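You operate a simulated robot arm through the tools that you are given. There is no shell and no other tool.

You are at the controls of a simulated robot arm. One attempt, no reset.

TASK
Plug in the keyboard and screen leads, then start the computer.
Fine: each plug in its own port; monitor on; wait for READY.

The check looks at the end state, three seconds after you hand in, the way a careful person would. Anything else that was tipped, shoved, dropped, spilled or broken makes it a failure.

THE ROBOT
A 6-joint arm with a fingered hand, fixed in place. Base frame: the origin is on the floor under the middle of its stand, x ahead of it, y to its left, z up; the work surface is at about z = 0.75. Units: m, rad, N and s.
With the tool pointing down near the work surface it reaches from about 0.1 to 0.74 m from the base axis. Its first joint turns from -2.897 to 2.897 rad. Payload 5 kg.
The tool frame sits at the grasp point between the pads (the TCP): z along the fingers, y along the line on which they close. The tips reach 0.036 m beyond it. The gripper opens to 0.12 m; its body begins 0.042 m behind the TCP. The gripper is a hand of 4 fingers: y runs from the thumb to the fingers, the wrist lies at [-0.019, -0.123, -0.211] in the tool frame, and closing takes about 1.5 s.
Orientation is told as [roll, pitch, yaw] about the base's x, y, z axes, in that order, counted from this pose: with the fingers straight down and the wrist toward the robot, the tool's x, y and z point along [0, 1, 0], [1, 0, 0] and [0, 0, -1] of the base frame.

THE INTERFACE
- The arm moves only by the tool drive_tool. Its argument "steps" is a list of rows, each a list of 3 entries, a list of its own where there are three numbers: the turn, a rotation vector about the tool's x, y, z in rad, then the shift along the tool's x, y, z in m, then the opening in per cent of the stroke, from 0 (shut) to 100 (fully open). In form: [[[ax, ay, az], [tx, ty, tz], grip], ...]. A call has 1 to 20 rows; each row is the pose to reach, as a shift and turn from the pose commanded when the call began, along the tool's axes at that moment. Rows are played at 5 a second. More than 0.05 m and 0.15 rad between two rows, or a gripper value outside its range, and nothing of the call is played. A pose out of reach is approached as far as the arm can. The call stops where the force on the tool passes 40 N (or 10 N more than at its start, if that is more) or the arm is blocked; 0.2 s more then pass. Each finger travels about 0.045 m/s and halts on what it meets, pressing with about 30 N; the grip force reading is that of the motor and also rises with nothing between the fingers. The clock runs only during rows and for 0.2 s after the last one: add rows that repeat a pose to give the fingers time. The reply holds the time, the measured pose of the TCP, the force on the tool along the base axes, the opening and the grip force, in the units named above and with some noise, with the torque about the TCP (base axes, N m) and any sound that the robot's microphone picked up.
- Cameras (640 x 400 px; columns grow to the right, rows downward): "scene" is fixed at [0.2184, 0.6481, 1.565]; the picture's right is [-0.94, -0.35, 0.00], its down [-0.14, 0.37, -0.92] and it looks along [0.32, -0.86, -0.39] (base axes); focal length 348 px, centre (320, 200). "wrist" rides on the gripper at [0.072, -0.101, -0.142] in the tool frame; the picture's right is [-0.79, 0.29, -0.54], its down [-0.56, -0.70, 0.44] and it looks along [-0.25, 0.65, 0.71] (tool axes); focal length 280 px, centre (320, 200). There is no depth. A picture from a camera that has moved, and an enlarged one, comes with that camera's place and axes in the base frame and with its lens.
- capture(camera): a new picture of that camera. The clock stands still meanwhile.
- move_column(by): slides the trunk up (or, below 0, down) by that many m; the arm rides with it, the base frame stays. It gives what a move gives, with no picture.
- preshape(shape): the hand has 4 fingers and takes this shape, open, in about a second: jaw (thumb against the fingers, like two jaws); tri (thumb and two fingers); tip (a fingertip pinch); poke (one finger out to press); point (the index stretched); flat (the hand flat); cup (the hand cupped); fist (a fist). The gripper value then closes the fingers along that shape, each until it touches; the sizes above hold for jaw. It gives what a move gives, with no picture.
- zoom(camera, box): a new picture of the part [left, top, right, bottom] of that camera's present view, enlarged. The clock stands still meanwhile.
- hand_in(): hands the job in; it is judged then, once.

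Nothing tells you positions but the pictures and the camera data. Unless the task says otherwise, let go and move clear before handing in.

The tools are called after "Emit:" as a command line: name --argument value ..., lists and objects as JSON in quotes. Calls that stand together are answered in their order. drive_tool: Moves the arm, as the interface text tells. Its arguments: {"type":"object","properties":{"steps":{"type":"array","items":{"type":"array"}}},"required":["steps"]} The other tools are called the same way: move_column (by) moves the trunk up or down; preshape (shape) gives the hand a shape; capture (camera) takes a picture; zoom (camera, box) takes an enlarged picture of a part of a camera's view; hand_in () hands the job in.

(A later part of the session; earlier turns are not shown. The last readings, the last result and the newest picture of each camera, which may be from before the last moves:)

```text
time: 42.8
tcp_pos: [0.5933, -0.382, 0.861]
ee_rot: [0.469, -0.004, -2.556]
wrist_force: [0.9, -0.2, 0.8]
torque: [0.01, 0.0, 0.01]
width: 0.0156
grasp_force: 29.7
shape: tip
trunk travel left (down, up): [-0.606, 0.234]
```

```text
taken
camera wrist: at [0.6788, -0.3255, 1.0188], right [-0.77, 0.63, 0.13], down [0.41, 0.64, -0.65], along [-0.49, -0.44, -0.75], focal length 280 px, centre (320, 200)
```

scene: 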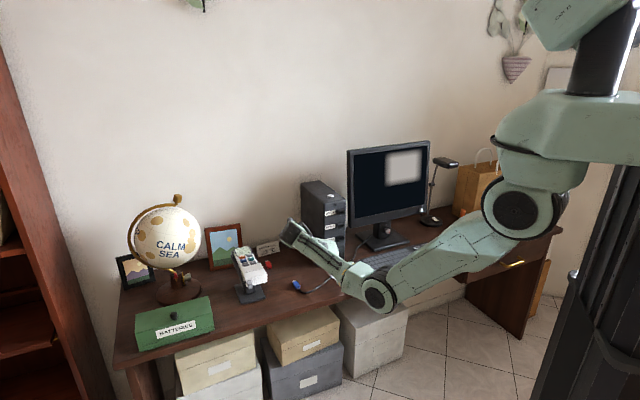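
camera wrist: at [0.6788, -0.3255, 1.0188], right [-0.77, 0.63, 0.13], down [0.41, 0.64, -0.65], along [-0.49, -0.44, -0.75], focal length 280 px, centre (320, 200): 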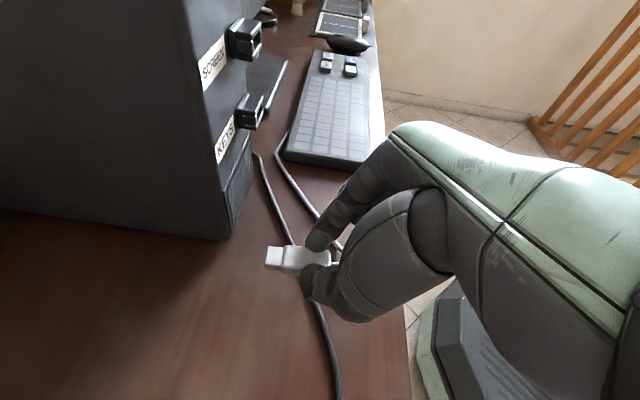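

Back to a healthy pose with the plug still gripped. I need to remeasure how the plug sits in the fingers after that bump.

Emit:
zoom --camera "wrist" --box '[262, 232, 332, 282]'

Emit:
zoom --camera "scene" --box '[300, 220, 370, 290]'

Emit:
zoom --camera "scene" --box '[295, 170, 395, 250]'

```text
8.00 times, centred on (297, 257) of wrist
camera zoom: at [0.6788, -0.3255, 1.0188], right [-0.77, 0.63, 0.13], down [0.41, 0.64, -0.65], along [-0.49, -0.44, -0.75], focal length 2243 px, centre (504, -256)
```

zoom: 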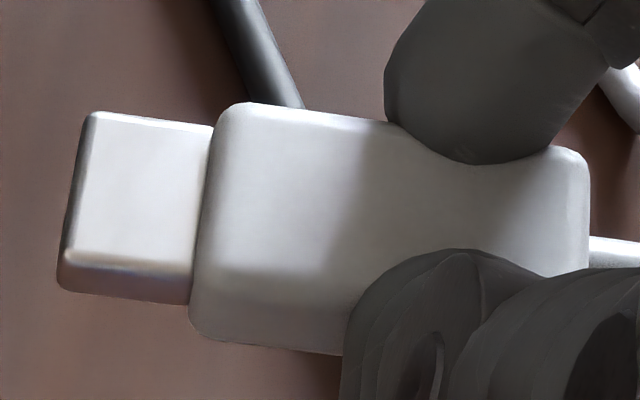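

```text
5.71 times, centred on (335, 255) of scene
camera zoom: at [0.2184, 0.6481, 1.565], right [-0.94, -0.35, 0.0], down [-0.14, 0.37, -0.92], along [0.32, -0.86, -0.39], focal length 1989 px, centre (234, -114)
```

zoom: 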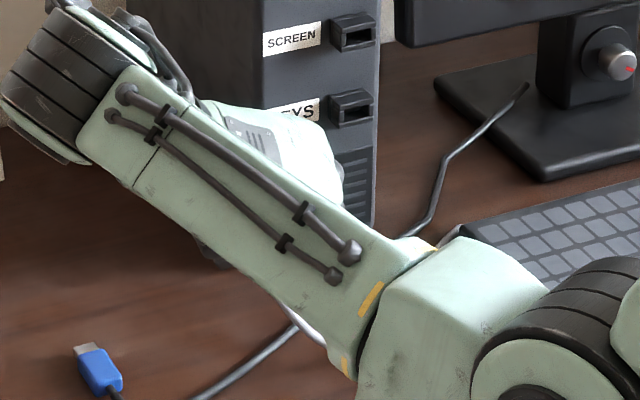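

```text
5.00 times, centred on (345, 210) of scene
camera zoom: at [0.2184, 0.6481, 1.565], right [-0.94, -0.35, 0.0], down [-0.14, 0.37, -0.92], along [0.32, -0.86, -0.39], focal length 1740 px, centre (195, 150)
```

zoom: 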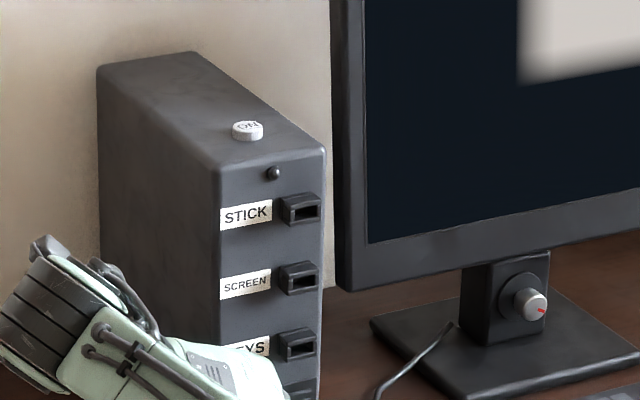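

The bump levelled the plug against the desk, so it is now flat at the present tilt (0.47) and points straight at the tower. Its tip centre sits about 29 mm below and 46 mm ahead of the TCP. I'll move to a pre-insert pose in front of KEYS.

Emit:
drive_tool --steps '[[[0, 0, 0], [0.0109, 0.0221, -0.0039], 0], [[0, 0, 0], [0.0217, 0.0443, -0.0079], 0], [[0, 0, 0], [0.0326, 0.0664, -0.0118], 0], [[0, 0, 0], [0.0434, 0.0886, -0.0158], 0], [[0, 0, 0], [0.0543, 0.1107, -0.0197], 0], [[0, 0, 0], [0.0543, 0.1107, -0.0197], 0]]'

Emit:
capture --camera "wrist"

Emit:
zoom --camera "wrist" --box '[220, 150, 345, 290]'

Emit:
zoom --camera "scene" --box '[310, 190, 380, 260]'

```text
time: 44.2
tcp_pos: [0.5237, -0.4765, 0.9022]
ee_rot: [0.467, -0.004, -2.556]
wrist_force: [0.1, 0.1, -0.5]
torque: [-0.01, 0.0, 0.02]
width: 0.0154
grasp_force: 29.8
shape: tip
trunk travel left (down, up): [-0.606, 0.234]
```

```text
taken
camera wrist: at [0.609, -0.4194, 1.0612], right [-0.77, 0.63, 0.13], down [0.41, 0.64, -0.65], along [-0.49, -0.44, -0.75], focal length 280 px, centre (320, 200)
```

wrist: 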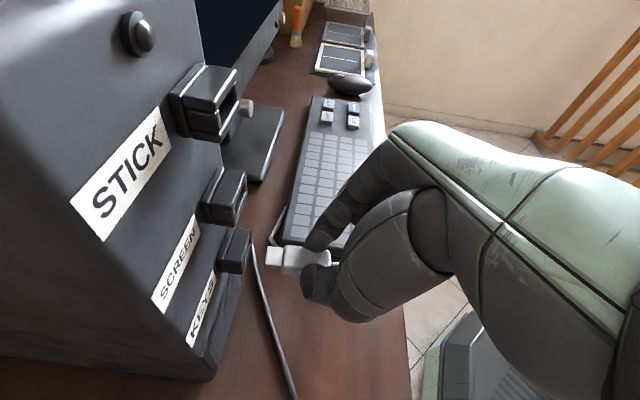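

```text
2.86 times, centred on (282, 220) of wrist
camera zoom: at [0.609, -0.4194, 1.0612], right [-0.77, 0.63, 0.13], down [0.41, 0.64, -0.65], along [-0.49, -0.44, -0.75], focal length 801 px, centre (427, 143)
```

zoom: 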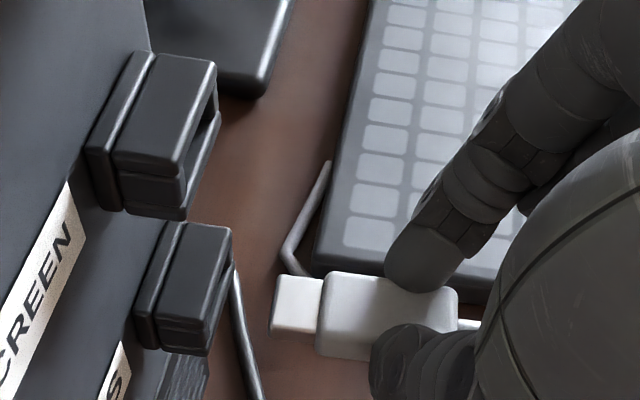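

```text
5.71 times, centred on (345, 225) of scene
camera zoom: at [0.2184, 0.6481, 1.565], right [-0.94, -0.35, 0.0], down [-0.14, 0.37, -0.92], along [0.32, -0.86, -0.39], focal length 1989 px, centre (177, 57)
```

zoom: 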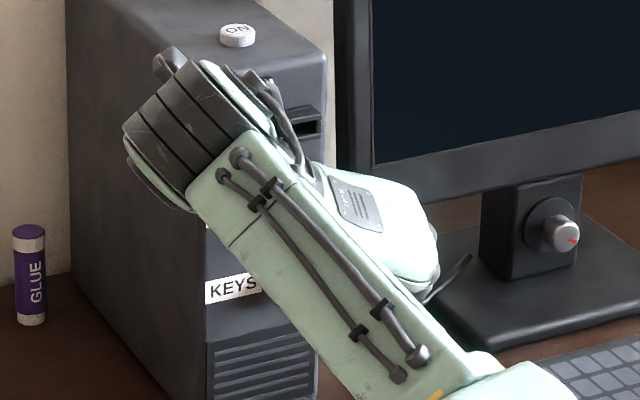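

From this angle the tip centre (l ≈ 0.031) matches the KEYS hood centre (l ≈ 0.0315), and the heights agree to about 1 mm. I'm advancing 16 mm to the slot mouth.

Emit:
drive_tool --steps '[[[0, 0, 0], [0.0047, -0.0011, 0.0024], 0], [[0, 0, 0], [0.0093, -0.0021, 0.0047], 0], [[0, 0, 0], [0.0117, -0.0027, 0.0059], 0], [[0, 0, 0], [0.014, -0.0032, 0.0071], 0], [[0, 0, 0], [0.014, -0.0032, 0.0071], 0]]'

Emit:
zoom --camera "wrist" --box '[220, 190, 345, 290]'

```text
time: 45.4
tcp_pos: [0.5358, -0.4866, 0.9025]
ee_rot: [0.469, -0.004, -2.554]
wrist_force: [-0.3, -0.6, -0.7]
torque: [-0.02, 0.04, -0.01]
width: 0.0155
grasp_force: 30.1
shape: tip
trunk travel left (down, up): [-0.606, 0.234]
```

```text
4.00 times, centred on (282, 240) of wrist
camera zoom: at [0.6201, -0.431, 1.0614], right [-0.77, 0.63, 0.13], down [0.42, 0.64, -0.65], along [-0.49, -0.44, -0.75], focal length 1122 px, centre (470, 40)
```

zoom: 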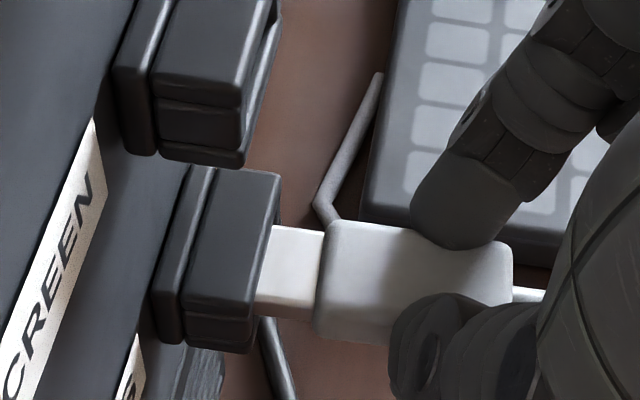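

The tip is just entering under the hood, centred. I'm pushing 6 mm more in small steps.

Emit:
drive_tool --steps '[[[0, 0, 0], [0.0018, -0.0004, 0.0009], 0], [[0, 0, 0], [0.0035, -0.0008, 0.0018], 0], [[0, 0, 0], [0.0053, -0.0012, 0.0027], 0], [[0, 0, 0], [0.0053, -0.0012, 0.0027], 0]]'

Emit:
zoom --camera "wrist" --box '[220, 190, 345, 290]'

```text
time: 46.4
tcp_pos: [0.5393, -0.4913, 0.9022]
ee_rot: [0.467, -0.004, -2.554]
wrist_force: [0.4, 0.0, 0.3]
torque: [-0.03, 0.01, -0.02]
width: 0.0154
grasp_force: 30.0
shape: tip
trunk travel left (down, up): [-0.606, 0.234]
```

```text
4.00 times, centred on (282, 240) of wrist
camera zoom: at [0.6242, -0.4354, 1.0611], right [-0.77, 0.63, 0.13], down [0.42, 0.64, -0.65], along [-0.49, -0.44, -0.75], focal length 1122 px, centre (470, 40)
```

zoom: 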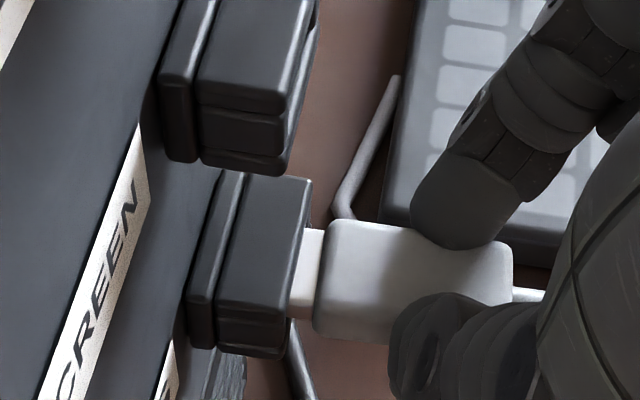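

It is sliding in with no resistance, with about 4–5 mm left. Pushing until it seats.

Emit:
drive_tool --steps '[[[0, 0, 0], [0.0018, -0.0004, 0.0009], 0], [[0, 0, 0], [0.0035, -0.0008, 0.0018], 0], [[0, 0, 0], [0.0049, -0.0011, 0.0025], 0], [[0, 0, 0], [0.0061, -0.0014, 0.0031], 0], [[0, 0, 0], [0.0061, -0.0014, 0.0031], 0]]'

Emit:
zoom --camera "wrist" --box '[220, 190, 345, 290]'

```text
time: 47.6
tcp_pos: [0.5421, -0.4947, 0.9033]
ee_rot: [0.469, -0.004, -2.555]
wrist_force: [-8.9, 10.7, 3.7]
torque: [0.25, 0.16, -0.2]
width: 0.0158
grasp_force: 30.3
shape: tip
trunk travel left (down, up): [-0.606, 0.234]
```

```text
4.00 times, centred on (282, 240) of wrist
camera zoom: at [0.6278, -0.4386, 1.0623], right [-0.77, 0.63, 0.13], down [0.42, 0.64, -0.65], along [-0.49, -0.44, -0.75], focal length 1122 px, centre (470, 40)
```

zoom: 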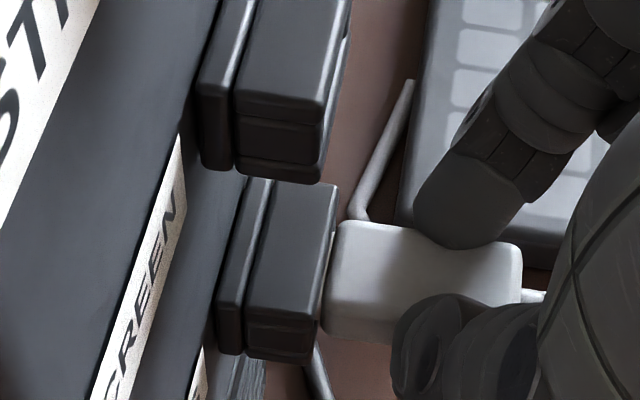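

A 14 N reaction along the axis tells me the body has reached the hood. I'll check for any remaining gap.

Emit:
zoom --camera "wrist" --box '[265, 225, 315, 275]'

Emit:
zoom --camera "scene" --box '[325, 215, 375, 265]'

```text
8.00 times, centred on (290, 250) of wrist
camera zoom: at [0.6278, -0.4386, 1.0623], right [-0.77, 0.63, 0.13], down [0.42, 0.64, -0.65], along [-0.49, -0.44, -0.75], focal length 2243 px, centre (560, -200)
```

zoom: 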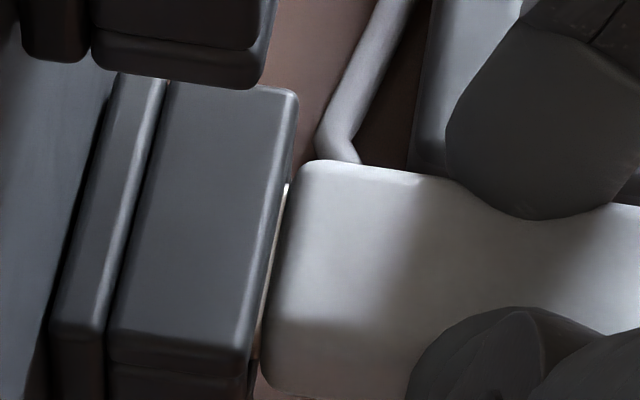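

```text
8.00 times, centred on (350, 240) of scene
camera zoom: at [0.2184, 0.6481, 1.565], right [-0.94, -0.35, 0.0], down [-0.14, 0.37, -0.92], along [0.32, -0.86, -0.39], focal length 2784 px, centre (80, -120)
```

zoom: 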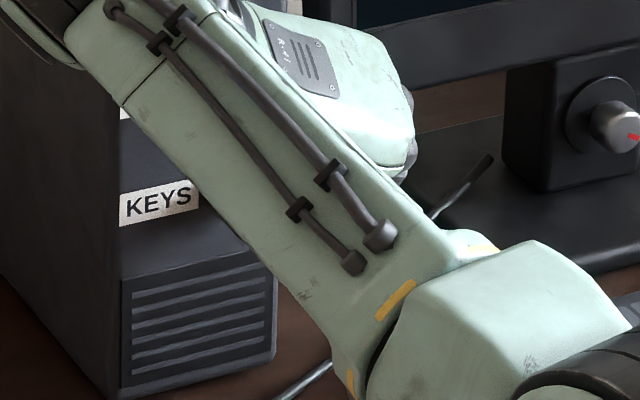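

Only about a 1 mm sliver of the tip shows. I'll give one more firm 2 mm push to be sure it is home, then open the fingers.

Emit:
drive_tool --steps '[[[0, 0, 0], [0.0009, -0.0002, 0.0005], 0], [[0, 0, 0], [0.0018, -0.0004, 0.0009], 0], [[0, 0, 0], [0.0018, -0.0004, 0.0009], 0]]'

Emit:
zoom --camera "wrist" --box '[265, 225, 315, 275]'

```text
time: 48.4
tcp_pos: [0.5438, -0.4965, 0.9045]
ee_rot: [0.471, -0.003, -2.555]
wrist_force: [-13.7, 17.0, 3.3]
torque: [0.45, 0.29, -0.27]
width: 0.0152
grasp_force: 30.1
shape: tip
trunk travel left (down, up): [-0.606, 0.234]
```

```text
8.00 times, centred on (290, 250) of wrist
camera zoom: at [0.6286, -0.4393, 1.0624], right [-0.77, 0.63, 0.13], down [0.42, 0.64, -0.65], along [-0.49, -0.45, -0.75], focal length 2243 px, centre (560, -200)
```

zoom: 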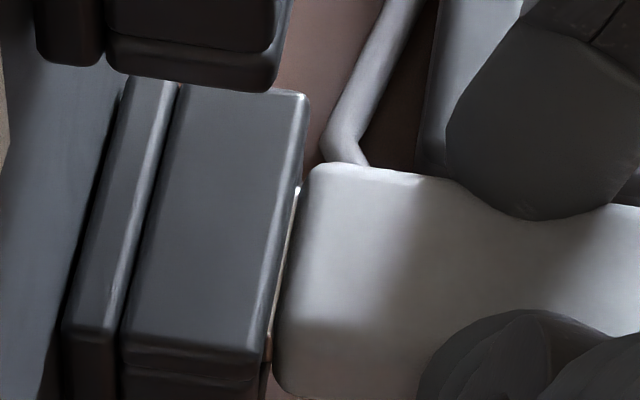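

22 N of reaction and no further movement: the white plug is fully seated in KEYS. I'm opening the fingers and withdrawing along the finger axis.

Emit:
drive_tool --steps '[[[0, 0, 0], [0, 0, 0], 15], [[0, 0, 0], [0, 0, 0], 25], [[0, 0, 0], [0, 0, 0], 35], [[0, 0, 0], [0, 0, 0], 40], [[0, 0, 0], [0, 0, 0], 40]]'

Emit:
zoom --camera "wrist" --box '[220, 190, 345, 290]'

```text
time: 49.6
tcp_pos: [0.544, -0.4978, 0.9017]
ee_rot: [0.469, -0.002, -2.555]
wrist_force: [0.8, 0.3, -0.2]
torque: [0.02, 0.04, 0.0]
width: 0.0477
grasp_force: 0.0
shape: tip
trunk travel left (down, up): [-0.606, 0.234]
```

```text
4.00 times, centred on (282, 240) of wrist
camera zoom: at [0.6303, -0.4414, 1.0612], right [-0.77, 0.63, 0.13], down [0.42, 0.64, -0.65], along [-0.49, -0.44, -0.75], focal length 1122 px, centre (470, 40)
```

zoom: 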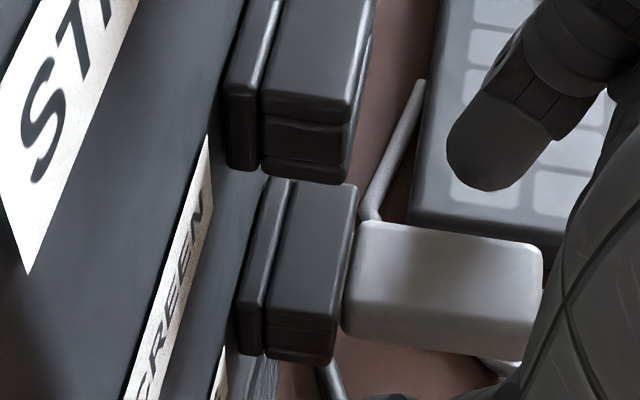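

The plug stays in KEYS on its own. I'm withdrawing the hand up and back along its finger axis.

Emit:
drive_tool --steps '[[[0, 0, 0], [0, 0, -0.02], 40], [[0, 0, 0], [0, 0, -0.04], 40], [[0, 0, 0], [-0.01, 0, -0.07], 40], [[0, 0, 0], [-0.02, 0, -0.1], 40], [[0, 0, 0], [-0.02, 0, -0.1], 40]]'

Emit:
capture --camera "wrist"

Emit:
capture --camera "scene"

```text
time: 50.8
tcp_pos: [0.5109, -0.4452, 0.9829]
ee_rot: [0.469, -0.004, -2.554]
wrist_force: [0.1, 0.8, 0.1]
torque: [0.0, -0.01, -0.01]
width: 0.0473
grasp_force: 0.1
shape: tip
trunk travel left (down, up): [-0.606, 0.234]
```

```text
taken
camera wrist: at [0.5957, -0.3894, 1.1406], right [-0.77, 0.63, 0.13], down [0.41, 0.64, -0.65], along [-0.49, -0.44, -0.75], focal length 280 px, centre (320, 200)
```

wrist: 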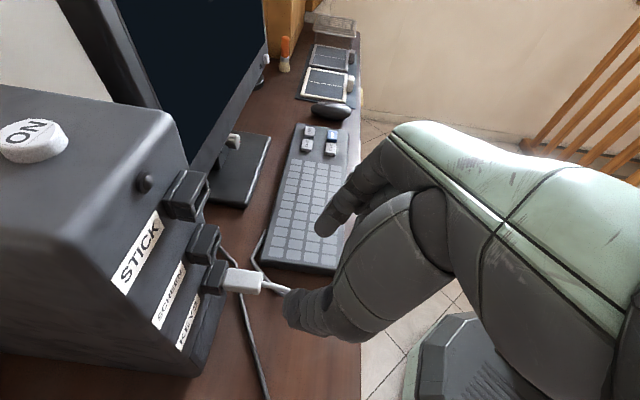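

```text
taken
```

scene: 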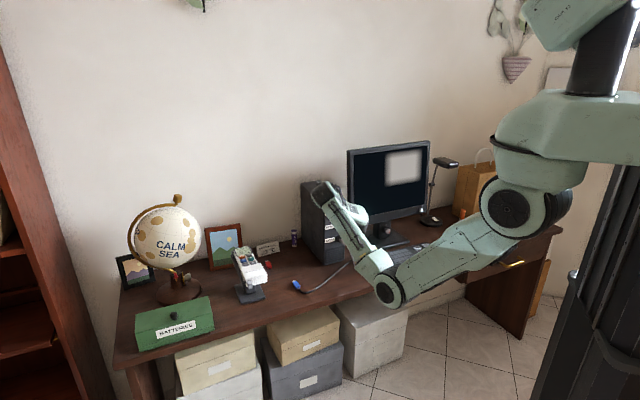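

The KEYS lead is done. Next is the blue plug, at about (0.68, −0.33). I'll move to a viewing pose behind and above it, checking clearance to the remote-control stand on its left.

Emit:
drive_tool --steps '[[[0, 0, 0], [-0.0186, -0.0314, 0.0], 40], [[0, 0, 0], [-0.0371, -0.0629, 0.01], 40], [[0, 0, 0], [-0.0557, -0.0943, 0.02], 40], [[0, 0, 0], [-0.0743, -0.1257, 0.035], 40], [[0, 0, 0], [-0.0928, -0.1572, 0.05], 40], [[0, 0, 0], [-0.1114, -0.1886, 0.0681], 40], [[0, 0, 0], [-0.1114, -0.1886, 0.0681], 40]]'

Emit:
capture --camera "wrist"

Emit:
capture --camera "scene"

Emit:
zoom --camera "scene" --box '[220, 210, 360, 310]'

```text
time: 52.4
tcp_pos: [0.6292, -0.2858, 0.8721]
ee_rot: [0.468, -0.002, -2.555]
wrist_force: [-1.0, 0.5, 0.3]
torque: [0.04, -0.04, 0.03]
width: 0.0476
grasp_force: 0.0
shape: tip
trunk travel left (down, up): [-0.606, 0.234]
```

```text
taken
camera wrist: at [0.7146, -0.2287, 1.0298], right [-0.77, 0.63, 0.13], down [0.42, 0.64, -0.65], along [-0.49, -0.44, -0.75], focal length 280 px, centre (320, 200)
```

wrist: 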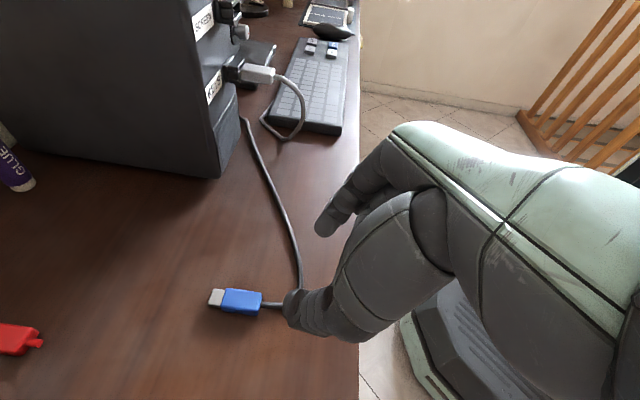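

```text
taken
```

scene: 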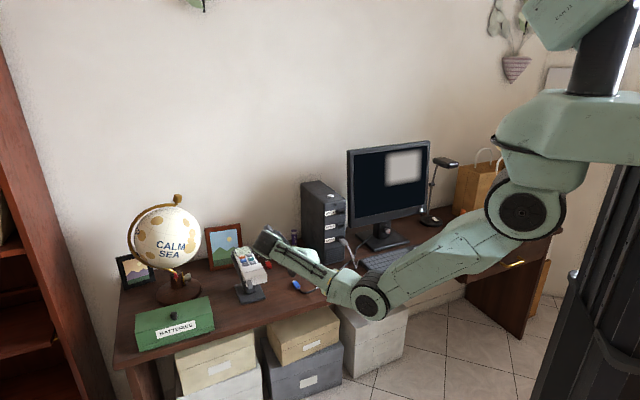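

```text
4.00 times, centred on (290, 260) of scene
camera zoom: at [0.2184, 0.6481, 1.565], right [-0.94, -0.35, 0.0], down [-0.14, 0.37, -0.92], along [0.32, -0.86, -0.39], focal length 1392 px, centre (440, -40)
```

zoom: 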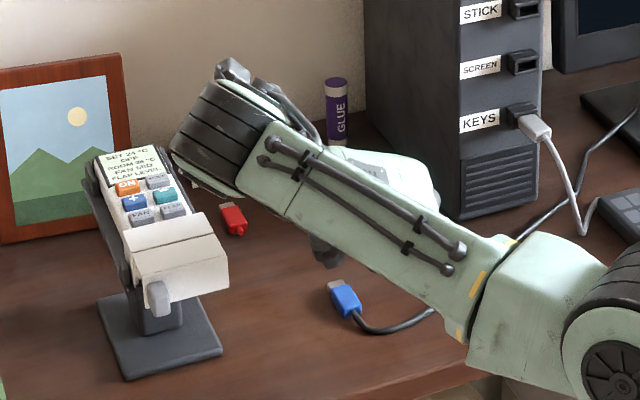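

There's comfortable clearance to the remote stand (over 10 cm at the wrist). I'll measure the blue plug.

Emit:
zoom --camera "wrist" --box '[190, 265, 310, 340]'

Emit:
zoom --camera "scene" --box '[285, 265, 345, 305]'

Emit:
zoom --camera "wrist" --box '[190, 0, 310, 100]'

```text
5.33 times, centred on (250, 302) of wrist
camera zoom: at [0.7146, -0.2287, 1.0298], right [-0.77, 0.63, 0.13], down [0.42, 0.64, -0.65], along [-0.49, -0.44, -0.75], focal length 1495 px, centre (693, -347)
```

zoom: 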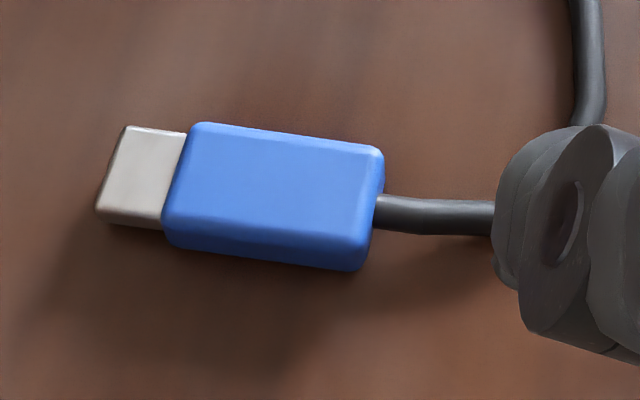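

```text
10.00 times, centred on (315, 285) of scene
camera zoom: at [0.2184, 0.6481, 1.565], right [-0.94, -0.35, 0.0], down [-0.14, 0.37, -0.92], along [0.32, -0.86, -0.39], focal length 3480 px, centre (370, -650)
```

zoom: 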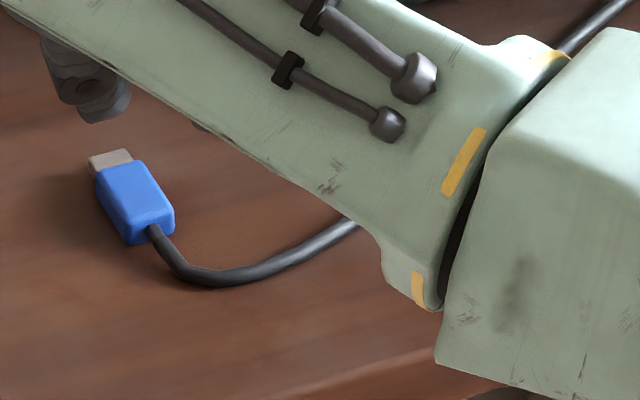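

```text
4.00 times, centred on (250, 50) of wrist
camera zoom: at [0.7146, -0.2287, 1.0298], right [-0.77, 0.63, 0.13], down [0.42, 0.64, -0.65], along [-0.49, -0.44, -0.75], focal length 1122 px, centre (600, 800)
```

zoom: 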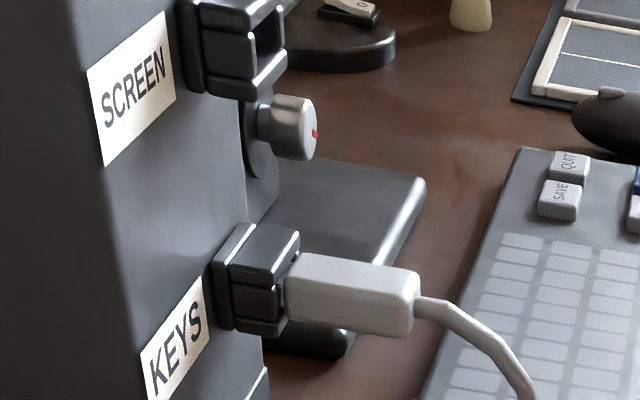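

The blue body centre is at about f 0.715, l 0.246 and square to the desk. I'll hover over it with tilt 0.35 and the present yaw, which matches how these fingers naturally hold a plug.

Emit:
drive_tool --steps '[[[0, -0.059, 0], [0.0156, -0.0075, 0.02], 40], [[0, -0.118, 0], [0.0312, -0.0149, 0.05], 40], [[0, -0.118, 0], [0.0312, -0.0149, 0.05], 40]]'

Emit:
zoom --camera "wrist" --box '[230, 210, 350, 330]'

Emit:
zoom --camera "scene" --box '[270, 230, 350, 310]'

```text
time: 53.2
tcp_pos: [0.6695, -0.3175, 0.8406]
ee_rot: [0.35, -0.003, -2.553]
wrist_force: [0.2, 0.2, 0.0]
torque: [0.0, -0.03, 0.0]
width: 0.0478
grasp_force: 0.0
shape: tip
trunk travel left (down, up): [-0.606, 0.234]
```

```text
3.33 times, centred on (290, 270) of wrist
camera zoom: at [0.765, -0.2769, 0.9976], right [-0.75, 0.61, 0.24], down [0.37, 0.7, -0.61], along [-0.54, -0.37, -0.75], focal length 935 px, centre (420, -33)
```

zoom: 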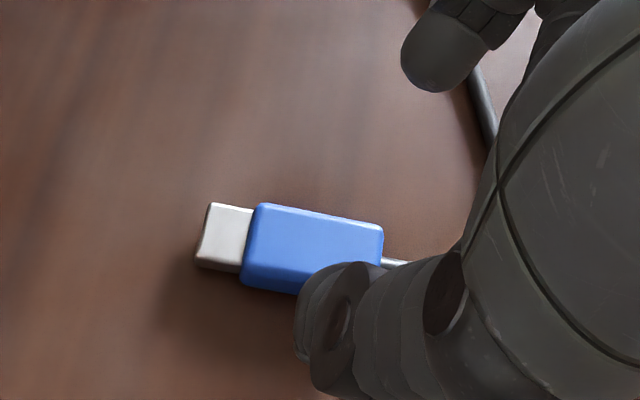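

```text
5.00 times, centred on (310, 270) of scene
camera zoom: at [0.2184, 0.6481, 1.565], right [-0.94, -0.35, 0.0], down [-0.14, 0.37, -0.92], along [0.32, -0.86, -0.39], focal length 1740 px, centre (370, -150)
```

zoom: 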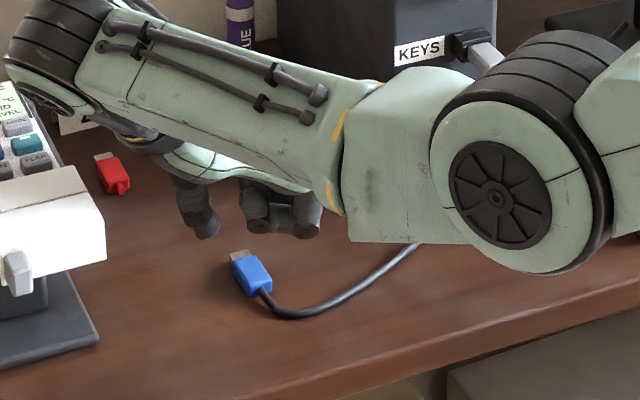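

The plug is centred between the fingers. I'm going down 5 cm while nudging 3.5 mm forward.

Emit:
drive_tool --steps '[[[0, 0, 0], [-0.005, 0, 0.0165], 40], [[0, 0, 0], [-0.0098, 0, 0.033], 40], [[0, 0, 0], [-0.0125, 0, 0.0425], 40], [[0, 0, 0], [-0.0147, 0, 0.0505], 40], [[0, 0, 0], [-0.0147, 0, 0.0505], 40]]'

Emit:
zoom --camera "wrist" --box '[240, 190, 360, 320]'

Emit:
zoom --camera "scene" --box '[270, 230, 350, 310]'

```text
time: 54.4
tcp_pos: [0.667, -0.3194, 0.789]
ee_rot: [0.35, -0.005, -2.554]
wrist_force: [0.0, -0.5, 0.5]
torque: [-0.03, 0.0, -0.03]
width: 0.048
grasp_force: 0.1
shape: tip
out of reach, approached as far as the arm can: row 4, 5
trunk travel left (down, up): [-0.606, 0.234]
```

```text
3.08 times, centred on (300, 255) of wrist
camera zoom: at [0.7632, -0.2788, 0.9464], right [-0.75, 0.61, 0.24], down [0.37, 0.7, -0.61], along [-0.54, -0.37, -0.75], focal length 863 px, centre (382, 31)
```

zoom: 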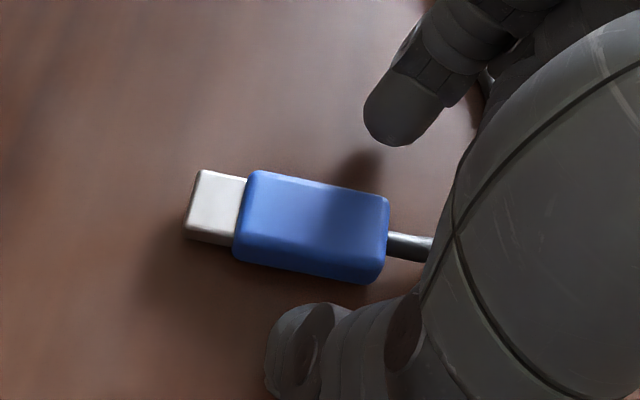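

```text
5.00 times, centred on (310, 270) of scene
camera zoom: at [0.2184, 0.6481, 1.565], right [-0.94, -0.35, 0.0], down [-0.14, 0.37, -0.92], along [0.32, -0.86, -0.39], focal length 1740 px, centre (370, -150)
```

zoom: 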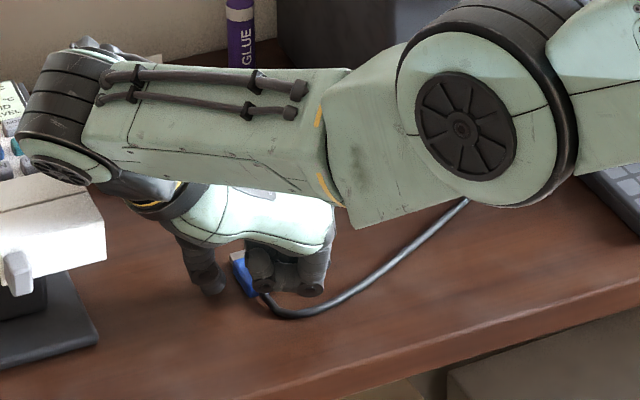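

The arm is close to full stretch again here. Before gripping I'll back up 4 cm to make sure it isn't locking, then lower the trunk so I have proper reach.

Emit:
drive_tool --steps '[[[0, 0, 0], [0.004, 0, -0.013], 40], [[0, 0, 0], [0.008, 0, -0.026], 40], [[0, 0, 0], [0.0125, 0, -0.04], 40], [[0, 0, 0], [0.0125, 0, -0.04], 40]]'

```text
time: 55.4
tcp_pos: [0.6659, -0.3179, 0.8308]
ee_rot: [0.349, -0.004, -2.555]
wrist_force: [-0.1, -0.2, -0.1]
torque: [-0.03, -0.03, -0.02]
width: 0.0474
grasp_force: 0.0
shape: tip
trunk travel left (down, up): [-0.606, 0.234]
```

The arm responds fine. I'll raise the hand 16 cm, lower the trunk 16 cm, and redo the approach with better reach.

Emit:
drive_tool --steps '[[[0, 0, 0], [0.0137, 0, -0.0376], 40], [[0, 0, 0], [0.0274, 0, -0.0751], 40], [[0, 0, 0], [0.0412, 0, -0.1127], 40], [[0, 0, 0], [0.0549, 0, -0.1503], 40], [[0, 0, 0], [0.0549, 0, -0.1503], 40]]'

Emit:
move_column --by -0.16

Emit:
capture --camera "scene"

Emit:
zoom --camera "wrist" --box '[230, 210, 350, 330]'

```text
time: 56.6
tcp_pos: [0.6759, -0.3231, 0.9844]
ee_rot: [0.352, -0.003, -2.553]
wrist_force: [-0.2, 1.5, -0.3]
torque: [-0.01, 0.04, 0.01]
width: 0.0477
grasp_force: 0.0
shape: tip
out of reach, approached as far as the arm can: row 4, 5
trunk travel left (down, up): [-0.606, 0.234]
```

```text
time: 58.4
tcp_pos: [0.6752, -0.3229, 0.8244]
ee_rot: [0.352, -0.003, -2.554]
wrist_force: [0.1, 0.0, 0.2]
torque: [0.0, -0.01, -0.01]
width: 0.0479
grasp_force: 0.1
shape: tip
trunk travel left (down, up): [-0.446, 0.394]
```

```text
taken
```

scene: 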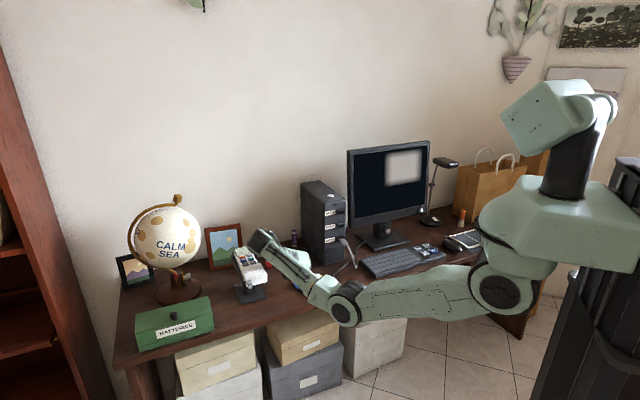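

```text
3.33 times, centred on (290, 270) of wrist
camera zoom: at [0.7715, -0.2826, 0.9813], right [-0.75, 0.61, 0.24], down [0.37, 0.7, -0.61], along [-0.54, -0.37, -0.75], focal length 935 px, centre (420, -33)
```

zoom: 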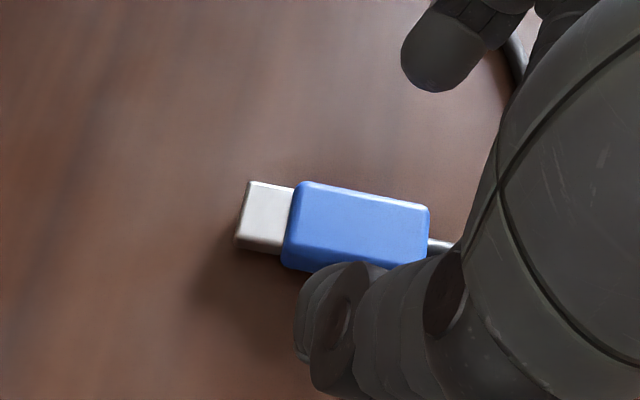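

Reach is better now. I'll descend with small corrections (3.5 mm back, 2 mm right) onto the blue plug.

Emit:
drive_tool --steps '[[[0, 0, 0], [-0.0053, 0.0006, 0.0109], 40], [[0, 0, 0], [-0.0105, 0.0013, 0.0219], 40], [[0, 0, 0], [-0.0135, 0.0016, 0.028], 40], [[0, 0, 0], [-0.0158, 0.0019, 0.0328], 40], [[0, 0, 0], [-0.0158, 0.0019, 0.0328], 40]]'

Emit:
zoom --camera "wrist" --box '[240, 190, 360, 320]'

Emit:
capture --camera "scene"

```text
time: 59.6
tcp_pos: [0.6736, -0.3218, 0.7877]
ee_rot: [0.351, -0.003, -2.555]
wrist_force: [0.6, 0.7, 0.0]
torque: [-0.02, 0.02, 0.0]
width: 0.0478
grasp_force: 0.1
shape: tip
trunk travel left (down, up): [-0.446, 0.394]
```

```text
3.08 times, centred on (300, 255) of wrist
camera zoom: at [0.7681, -0.2811, 0.9451], right [-0.75, 0.61, 0.24], down [0.37, 0.7, -0.61], along [-0.54, -0.37, -0.75], focal length 863 px, centre (382, 31)
```

zoom: 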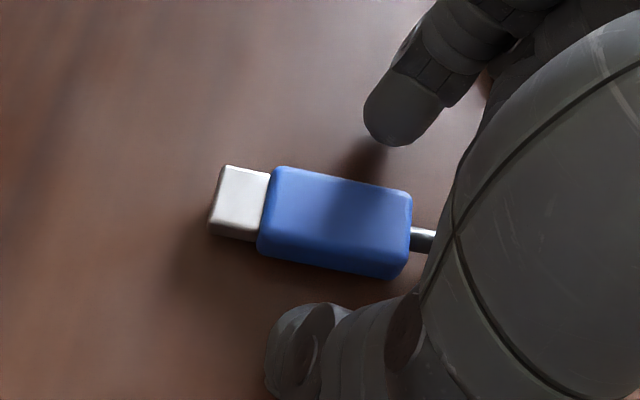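

```text
taken
```

scene: 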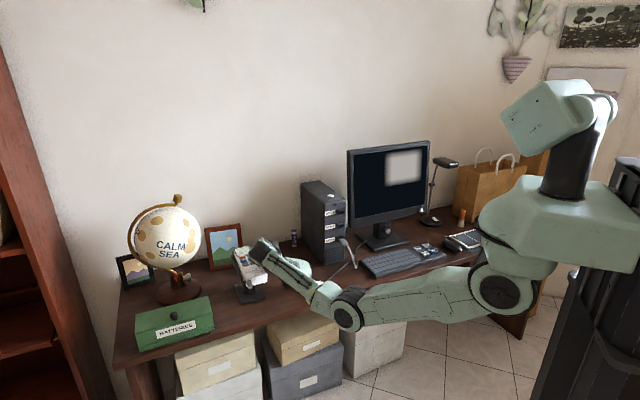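

The plug is well placed, with the pinch point about 3 mm behind its middle. Closing.

Emit:
drive_tool --steps '[[[0, 0, 0], [0, 0, 0], 25], [[0, 0, 0], [0, 0, 0], 15], [[0, 0, 0], [0, 0, 0], 8], [[0, 0, 0], [0, 0, 0], 0], [[0, 0, 0], [0, 0, 0], 0], [[0, 0, 0], [0, 0, 0], 0], [[0, 0, 0], [0, 0, 0], 0], [[0, 0, 0], [0, 0, 0], 0]]'

Emit:
zoom --camera "wrist" --box '[262, 222, 342, 282]'

```text
time: 61.4
tcp_pos: [0.6727, -0.3218, 0.7884]
ee_rot: [0.351, -0.002, -2.555]
wrist_force: [0.1, -1.0, -0.6]
torque: [0.01, 0.0, -0.01]
width: 0.0148
grasp_force: 29.5
shape: tip
trunk travel left (down, up): [-0.446, 0.394]
```

```text
6.67 times, centred on (302, 252) of wrist
camera zoom: at [0.7681, -0.2811, 0.9451], right [-0.75, 0.61, 0.24], down [0.37, 0.7, -0.61], along [-0.54, -0.37, -0.75], focal length 1869 px, centre (440, -147)
```

zoom: 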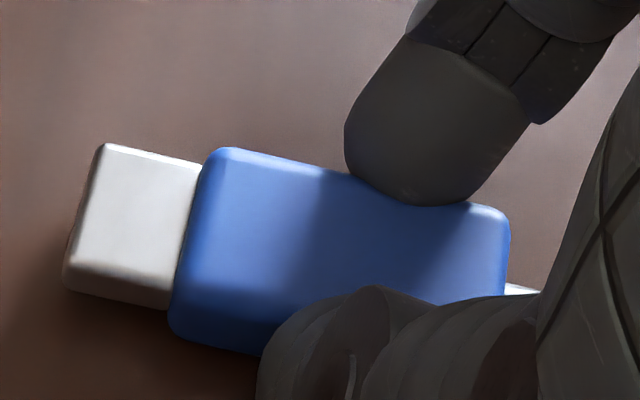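

The blue plug is gripped flat and square. I'll lift with the trunk, move right so the cable stays slack, then lift further for the SCREEN port.

Emit:
move_column --by 0.05

Emit:
drive_tool --steps '[[[0, 0, 0], [0.004, 0.0323, -0.002], 0], [[0, 0, 0], [0.008, 0.0646, -0.004], 0], [[0, 0, 0], [0.012, 0.0968, -0.006], 0], [[0, 0, 0], [0.016, 0.1291, -0.008], 0], [[0, 0, 0], [0.016, 0.1291, -0.008], 0]]'

Emit:
capture --camera "wrist"

Emit:
capture --camera "scene"

```text
time: 62.3
tcp_pos: [0.6731, -0.3212, 0.8377]
ee_rot: [0.351, -0.005, -2.553]
wrist_force: [0.7, -0.2, 0.1]
torque: [0.0, 0.01, 0.0]
width: 0.0149
grasp_force: 29.9
shape: tip
trunk travel left (down, up): [-0.496, 0.344]
```

```text
time: 63.5
tcp_pos: [0.5714, -0.4027, 0.8502]
ee_rot: [0.349, -0.005, -2.554]
wrist_force: [0.1, 0.0, -1.4]
torque: [-0.03, -0.03, -0.03]
width: 0.0147
grasp_force: 30.4
shape: tip
trunk travel left (down, up): [-0.496, 0.344]
```

```text
taken
camera wrist: at [0.6674, -0.3624, 1.008], right [-0.75, 0.61, 0.24], down [0.37, 0.7, -0.61], along [-0.54, -0.37, -0.75], focal length 280 px, centre (320, 200)
```

wrist: 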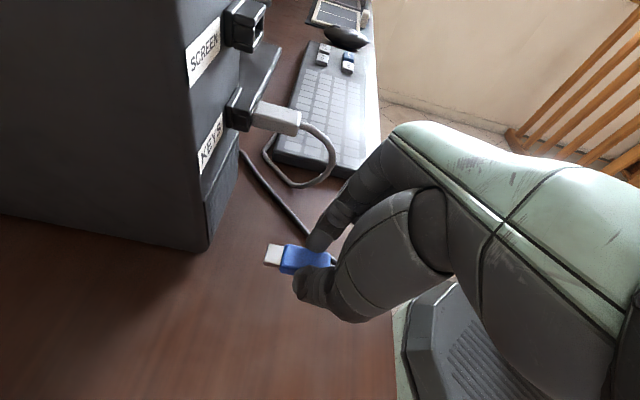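

```text
taken
```

scene: 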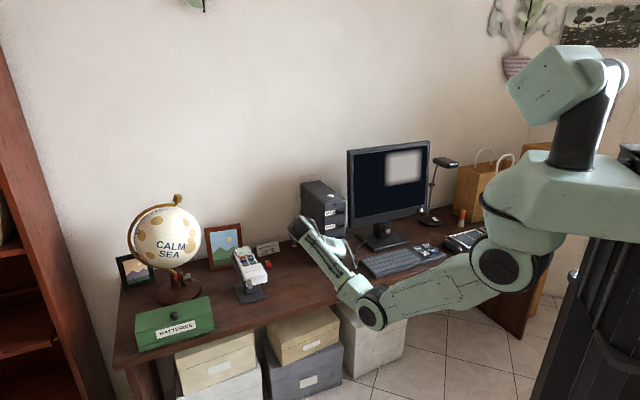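

Now I'll raise the trunk 15 cm and move to a pre-insert pose about 22 mm in front of SCREEN.

Emit:
move_column --by 0.15

Emit:
drive_tool --steps '[[[0, 0, 0], [0.0037, 0.0208, 0.0116], 0], [[0, 0, 0], [0.0074, 0.0416, 0.0232], 0], [[0, 0, 0], [0.011, 0.0623, 0.0348], 0], [[0, 0, 0], [0.0147, 0.0831, 0.0464], 0], [[0, 0, 0], [0.0147, 0.0831, 0.0464], 0]]'

Emit:
capture --camera "wrist"

Emit:
zoom --camera "wrist" --box '[210, 160, 345, 290]'

Emit:
zoom --camera "scene" --box '[300, 180, 380, 260]'

```text
time: 65.3
tcp_pos: [0.5727, -0.404, 1.0003]
ee_rot: [0.351, -0.003, -2.554]
wrist_force: [0.5, 0.2, -0.7]
torque: [0.02, 0.0, -0.01]
width: 0.0152
grasp_force: 30.1
shape: tip
trunk travel left (down, up): [-0.646, 0.194]
```

```text
time: 66.5
tcp_pos: [0.5194, -0.4731, 0.9622]
ee_rot: [0.351, -0.006, -2.554]
wrist_force: [-0.6, 0.3, -0.2]
torque: [-0.02, 0.02, 0.0]
width: 0.0147
grasp_force: 30.0
shape: tip
trunk travel left (down, up): [-0.646, 0.194]
```

```text
taken
camera wrist: at [0.6147, -0.4328, 1.1196], right [-0.75, 0.61, 0.24], down [0.37, 0.7, -0.61], along [-0.54, -0.37, -0.75], focal length 280 px, centre (320, 200)
```

wrist: 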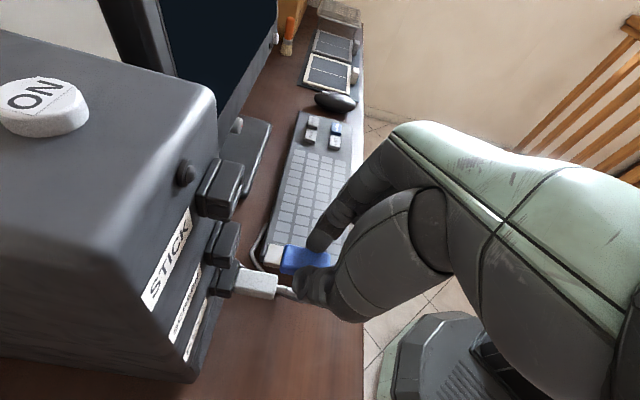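

```text
3.08 times, centred on (278, 225) of wrist
camera zoom: at [0.6147, -0.4328, 1.1196], right [-0.75, 0.61, 0.24], down [0.37, 0.7, -0.61], along [-0.54, -0.37, -0.75], focal length 863 px, centre (451, 123)
```

zoom: 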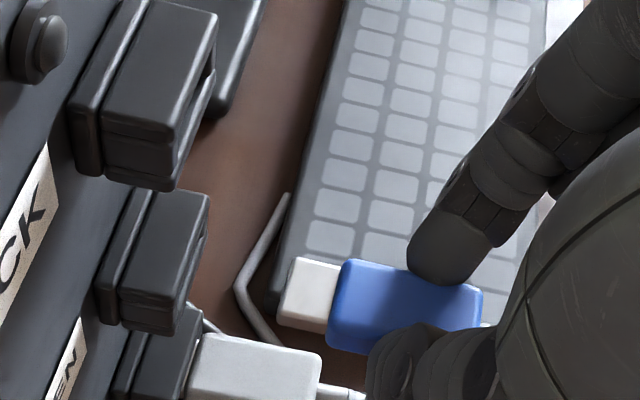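

```text
5.00 times, centred on (340, 220) of scene
camera zoom: at [0.2184, 0.6481, 1.565], right [-0.94, -0.35, 0.0], down [-0.14, 0.37, -0.92], along [0.32, -0.86, -0.39], focal length 1740 px, centre (220, 100)
```

zoom: 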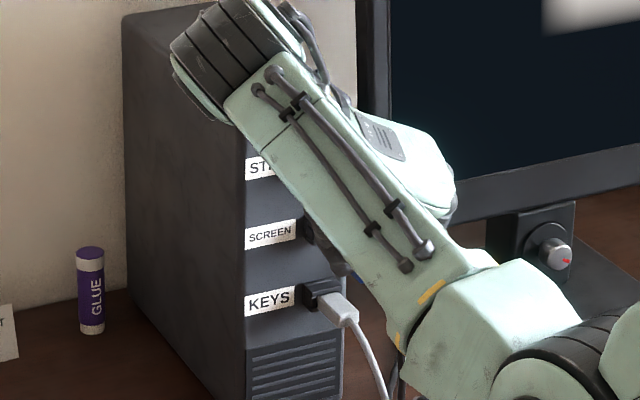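

The plug and the SCREEN port look close to aligned. I'll zoom to verify the lateral position more precisely.

Emit:
zoom --camera "wrist" --box '[215, 210, 285, 275]'

Emit:
zoom --camera "scene" --box '[330, 215, 362, 247]'

```text
6.15 times, centred on (250, 242) of wrist
camera zoom: at [0.6147, -0.4328, 1.1196], right [-0.75, 0.61, 0.24], down [0.37, 0.7, -0.61], along [-0.54, -0.37, -0.75], focal length 1726 px, centre (751, -62)
```

zoom: 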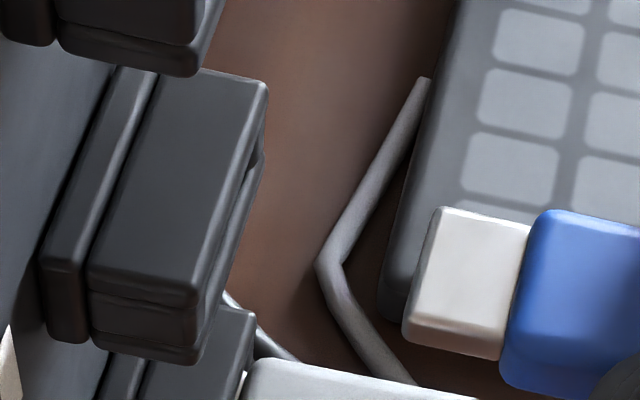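

```text
12.50 times, centred on (346, 231) of scene
camera zoom: at [0.2184, 0.6481, 1.565], right [-0.94, -0.35, 0.0], down [-0.14, 0.37, -0.92], along [0.32, -0.86, -0.39], focal length 4350 px, centre (-5, -188)
```

zoom: 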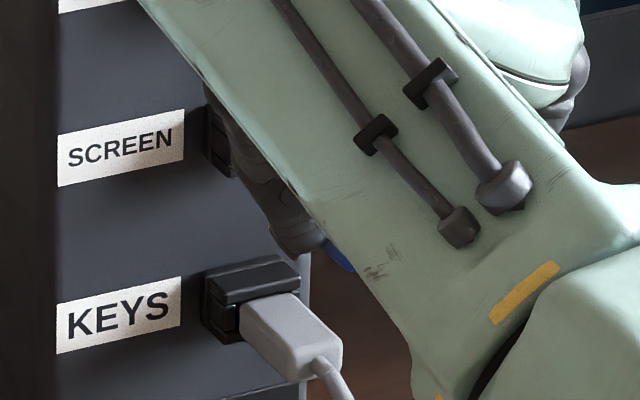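

Tip and slot centres agree within half a millimetre laterally. I'm advancing 22 mm to the mouth, raising 1 mm.

Emit:
drive_tool --steps '[[[0, 0, 0], [0.007, -0.0014, 0.0016], 0], [[0, 0, 0], [0.014, -0.0029, 0.004], 0], [[0, 0, 0], [0.0175, -0.0036, 0.0055], 0], [[0, 0, 0], [0.0206, -0.0043, 0.0065], 0], [[0, 0, 0], [0.0206, -0.0043, 0.0065], 0]]'

Emit:
zoom --camera "wrist" --box '[215, 200, 345, 290]'

```text
time: 67.7
tcp_pos: [0.533, -0.4891, 0.963]
ee_rot: [0.351, -0.004, -2.555]
wrist_force: [1.0, 0.9, 0.1]
torque: [0.02, 0.01, 0.01]
width: 0.0149
grasp_force: 29.9
shape: tip
trunk travel left (down, up): [-0.646, 0.194]
```

```text
4.44 times, centred on (280, 245) of wrist
camera zoom: at [0.6298, -0.4491, 1.1208], right [-0.75, 0.61, 0.24], down [0.37, 0.7, -0.61], along [-0.54, -0.37, -0.75], focal length 1246 px, centre (498, 0)
```

zoom: 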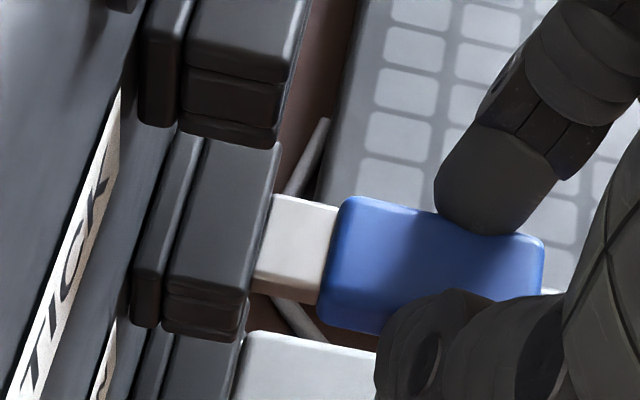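

Centred at the mouth with no force. I'm pushing in 2 mm steps.

Emit:
drive_tool --steps '[[[0, 0, 0], [0.0018, -0.0004, 0.0007], 0], [[0, 0, 0], [0.0037, -0.0008, 0.0013], 0], [[0, 0, 0], [0.0055, -0.0012, 0.002], 0], [[0, 0, 0], [0.0055, -0.0012, 0.002], 0]]'

Emit:
zoom --camera "wrist" --box '[215, 200, 345, 290]'

```text
time: 68.7
tcp_pos: [0.5385, -0.4941, 0.9646]
ee_rot: [0.35, -0.003, -2.553]
wrist_force: [0.3, 0.1, 0.4]
torque: [0.0, -0.02, 0.03]
width: 0.0151
grasp_force: 30.4
shape: tip
trunk travel left (down, up): [-0.646, 0.194]
```

```text
4.44 times, centred on (280, 245) of wrist
camera zoom: at [0.6342, -0.4532, 1.1209], right [-0.75, 0.61, 0.24], down [0.37, 0.7, -0.61], along [-0.54, -0.37, -0.75], focal length 1246 px, centre (498, 0)
```

zoom: 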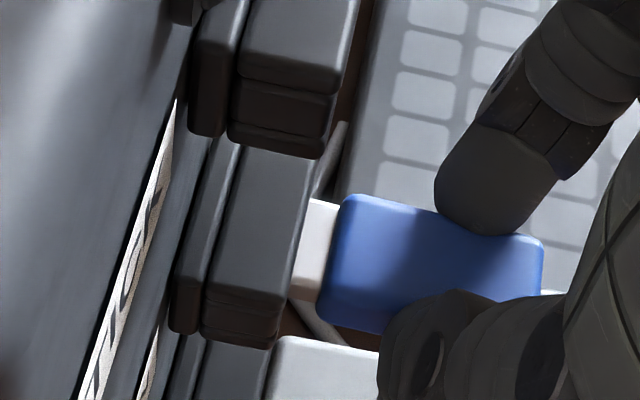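

It is sliding freely. Pushing the remaining distance until it seats.

Emit:
drive_tool --steps '[[[0, 0, 0], [0.0018, -0.0004, 0.0007], 0], [[0, 0, 0], [0.0037, -0.0008, 0.0013], 0], [[0, 0, 0], [0.0051, -0.0011, 0.0019], 0], [[0, 0, 0], [0.0064, -0.0014, 0.0023], 0], [[0, 0, 0], [0.0064, -0.0014, 0.0023], 0]]'

Emit:
zoom --camera "wrist" --box '[265, 220, 325, 280]'

```text
time: 69.9
tcp_pos: [0.5427, -0.4986, 0.9646]
ee_rot: [0.352, -0.003, -2.554]
wrist_force: [-2.8, 6.7, 9.2]
torque: [0.14, -0.04, 0.01]
width: 0.0151
grasp_force: 29.7
shape: tip
trunk travel left (down, up): [-0.646, 0.194]
```

```text
6.67 times, centred on (295, 250) of wrist
camera zoom: at [0.6385, -0.4566, 1.1226], right [-0.75, 0.61, 0.24], down [0.37, 0.7, -0.61], along [-0.54, -0.37, -0.75], focal length 1869 px, centre (487, -133)
```

zoom: 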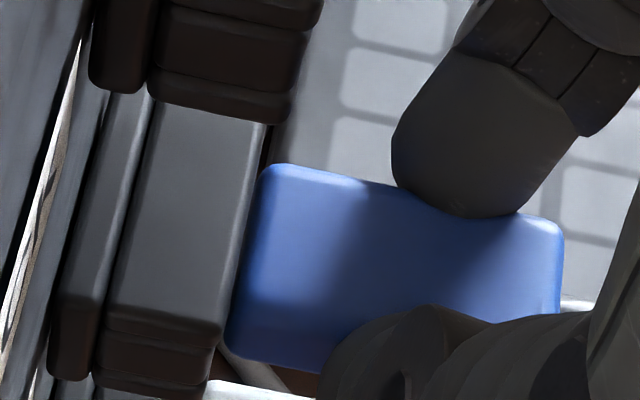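

The body is visually flush with the hood. One more 2 mm push, easing up 1 mm to relieve the vertical load, will confirm it is seated.

Emit:
drive_tool --steps '[[[0, 0, 0], [0.0013, -0.0002, -0.0006], 0], [[0, 0, 0], [0.0022, -0.0004, -0.0003], 0], [[0, 0, 0], [0.0022, -0.0004, -0.0003], 0]]'

Emit:
zoom --camera "wrist" --box '[265, 220, 325, 280]'

```text
time: 70.7
tcp_pos: [0.5437, -0.4981, 0.9656]
ee_rot: [0.351, -0.001, -2.553]
wrist_force: [-6.9, 11.2, 4.8]
torque: [0.27, 0.09, -0.07]
width: 0.0154
grasp_force: 30.4
shape: tip
trunk travel left (down, up): [-0.646, 0.194]
```

```text
6.67 times, centred on (295, 250) of wrist
camera zoom: at [0.6393, -0.4574, 1.1229], right [-0.75, 0.61, 0.24], down [0.37, 0.7, -0.61], along [-0.54, -0.37, -0.75], focal length 1869 px, centre (487, -133)
```

zoom: 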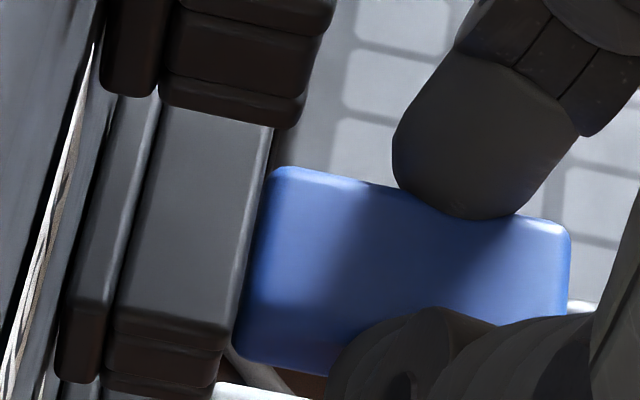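

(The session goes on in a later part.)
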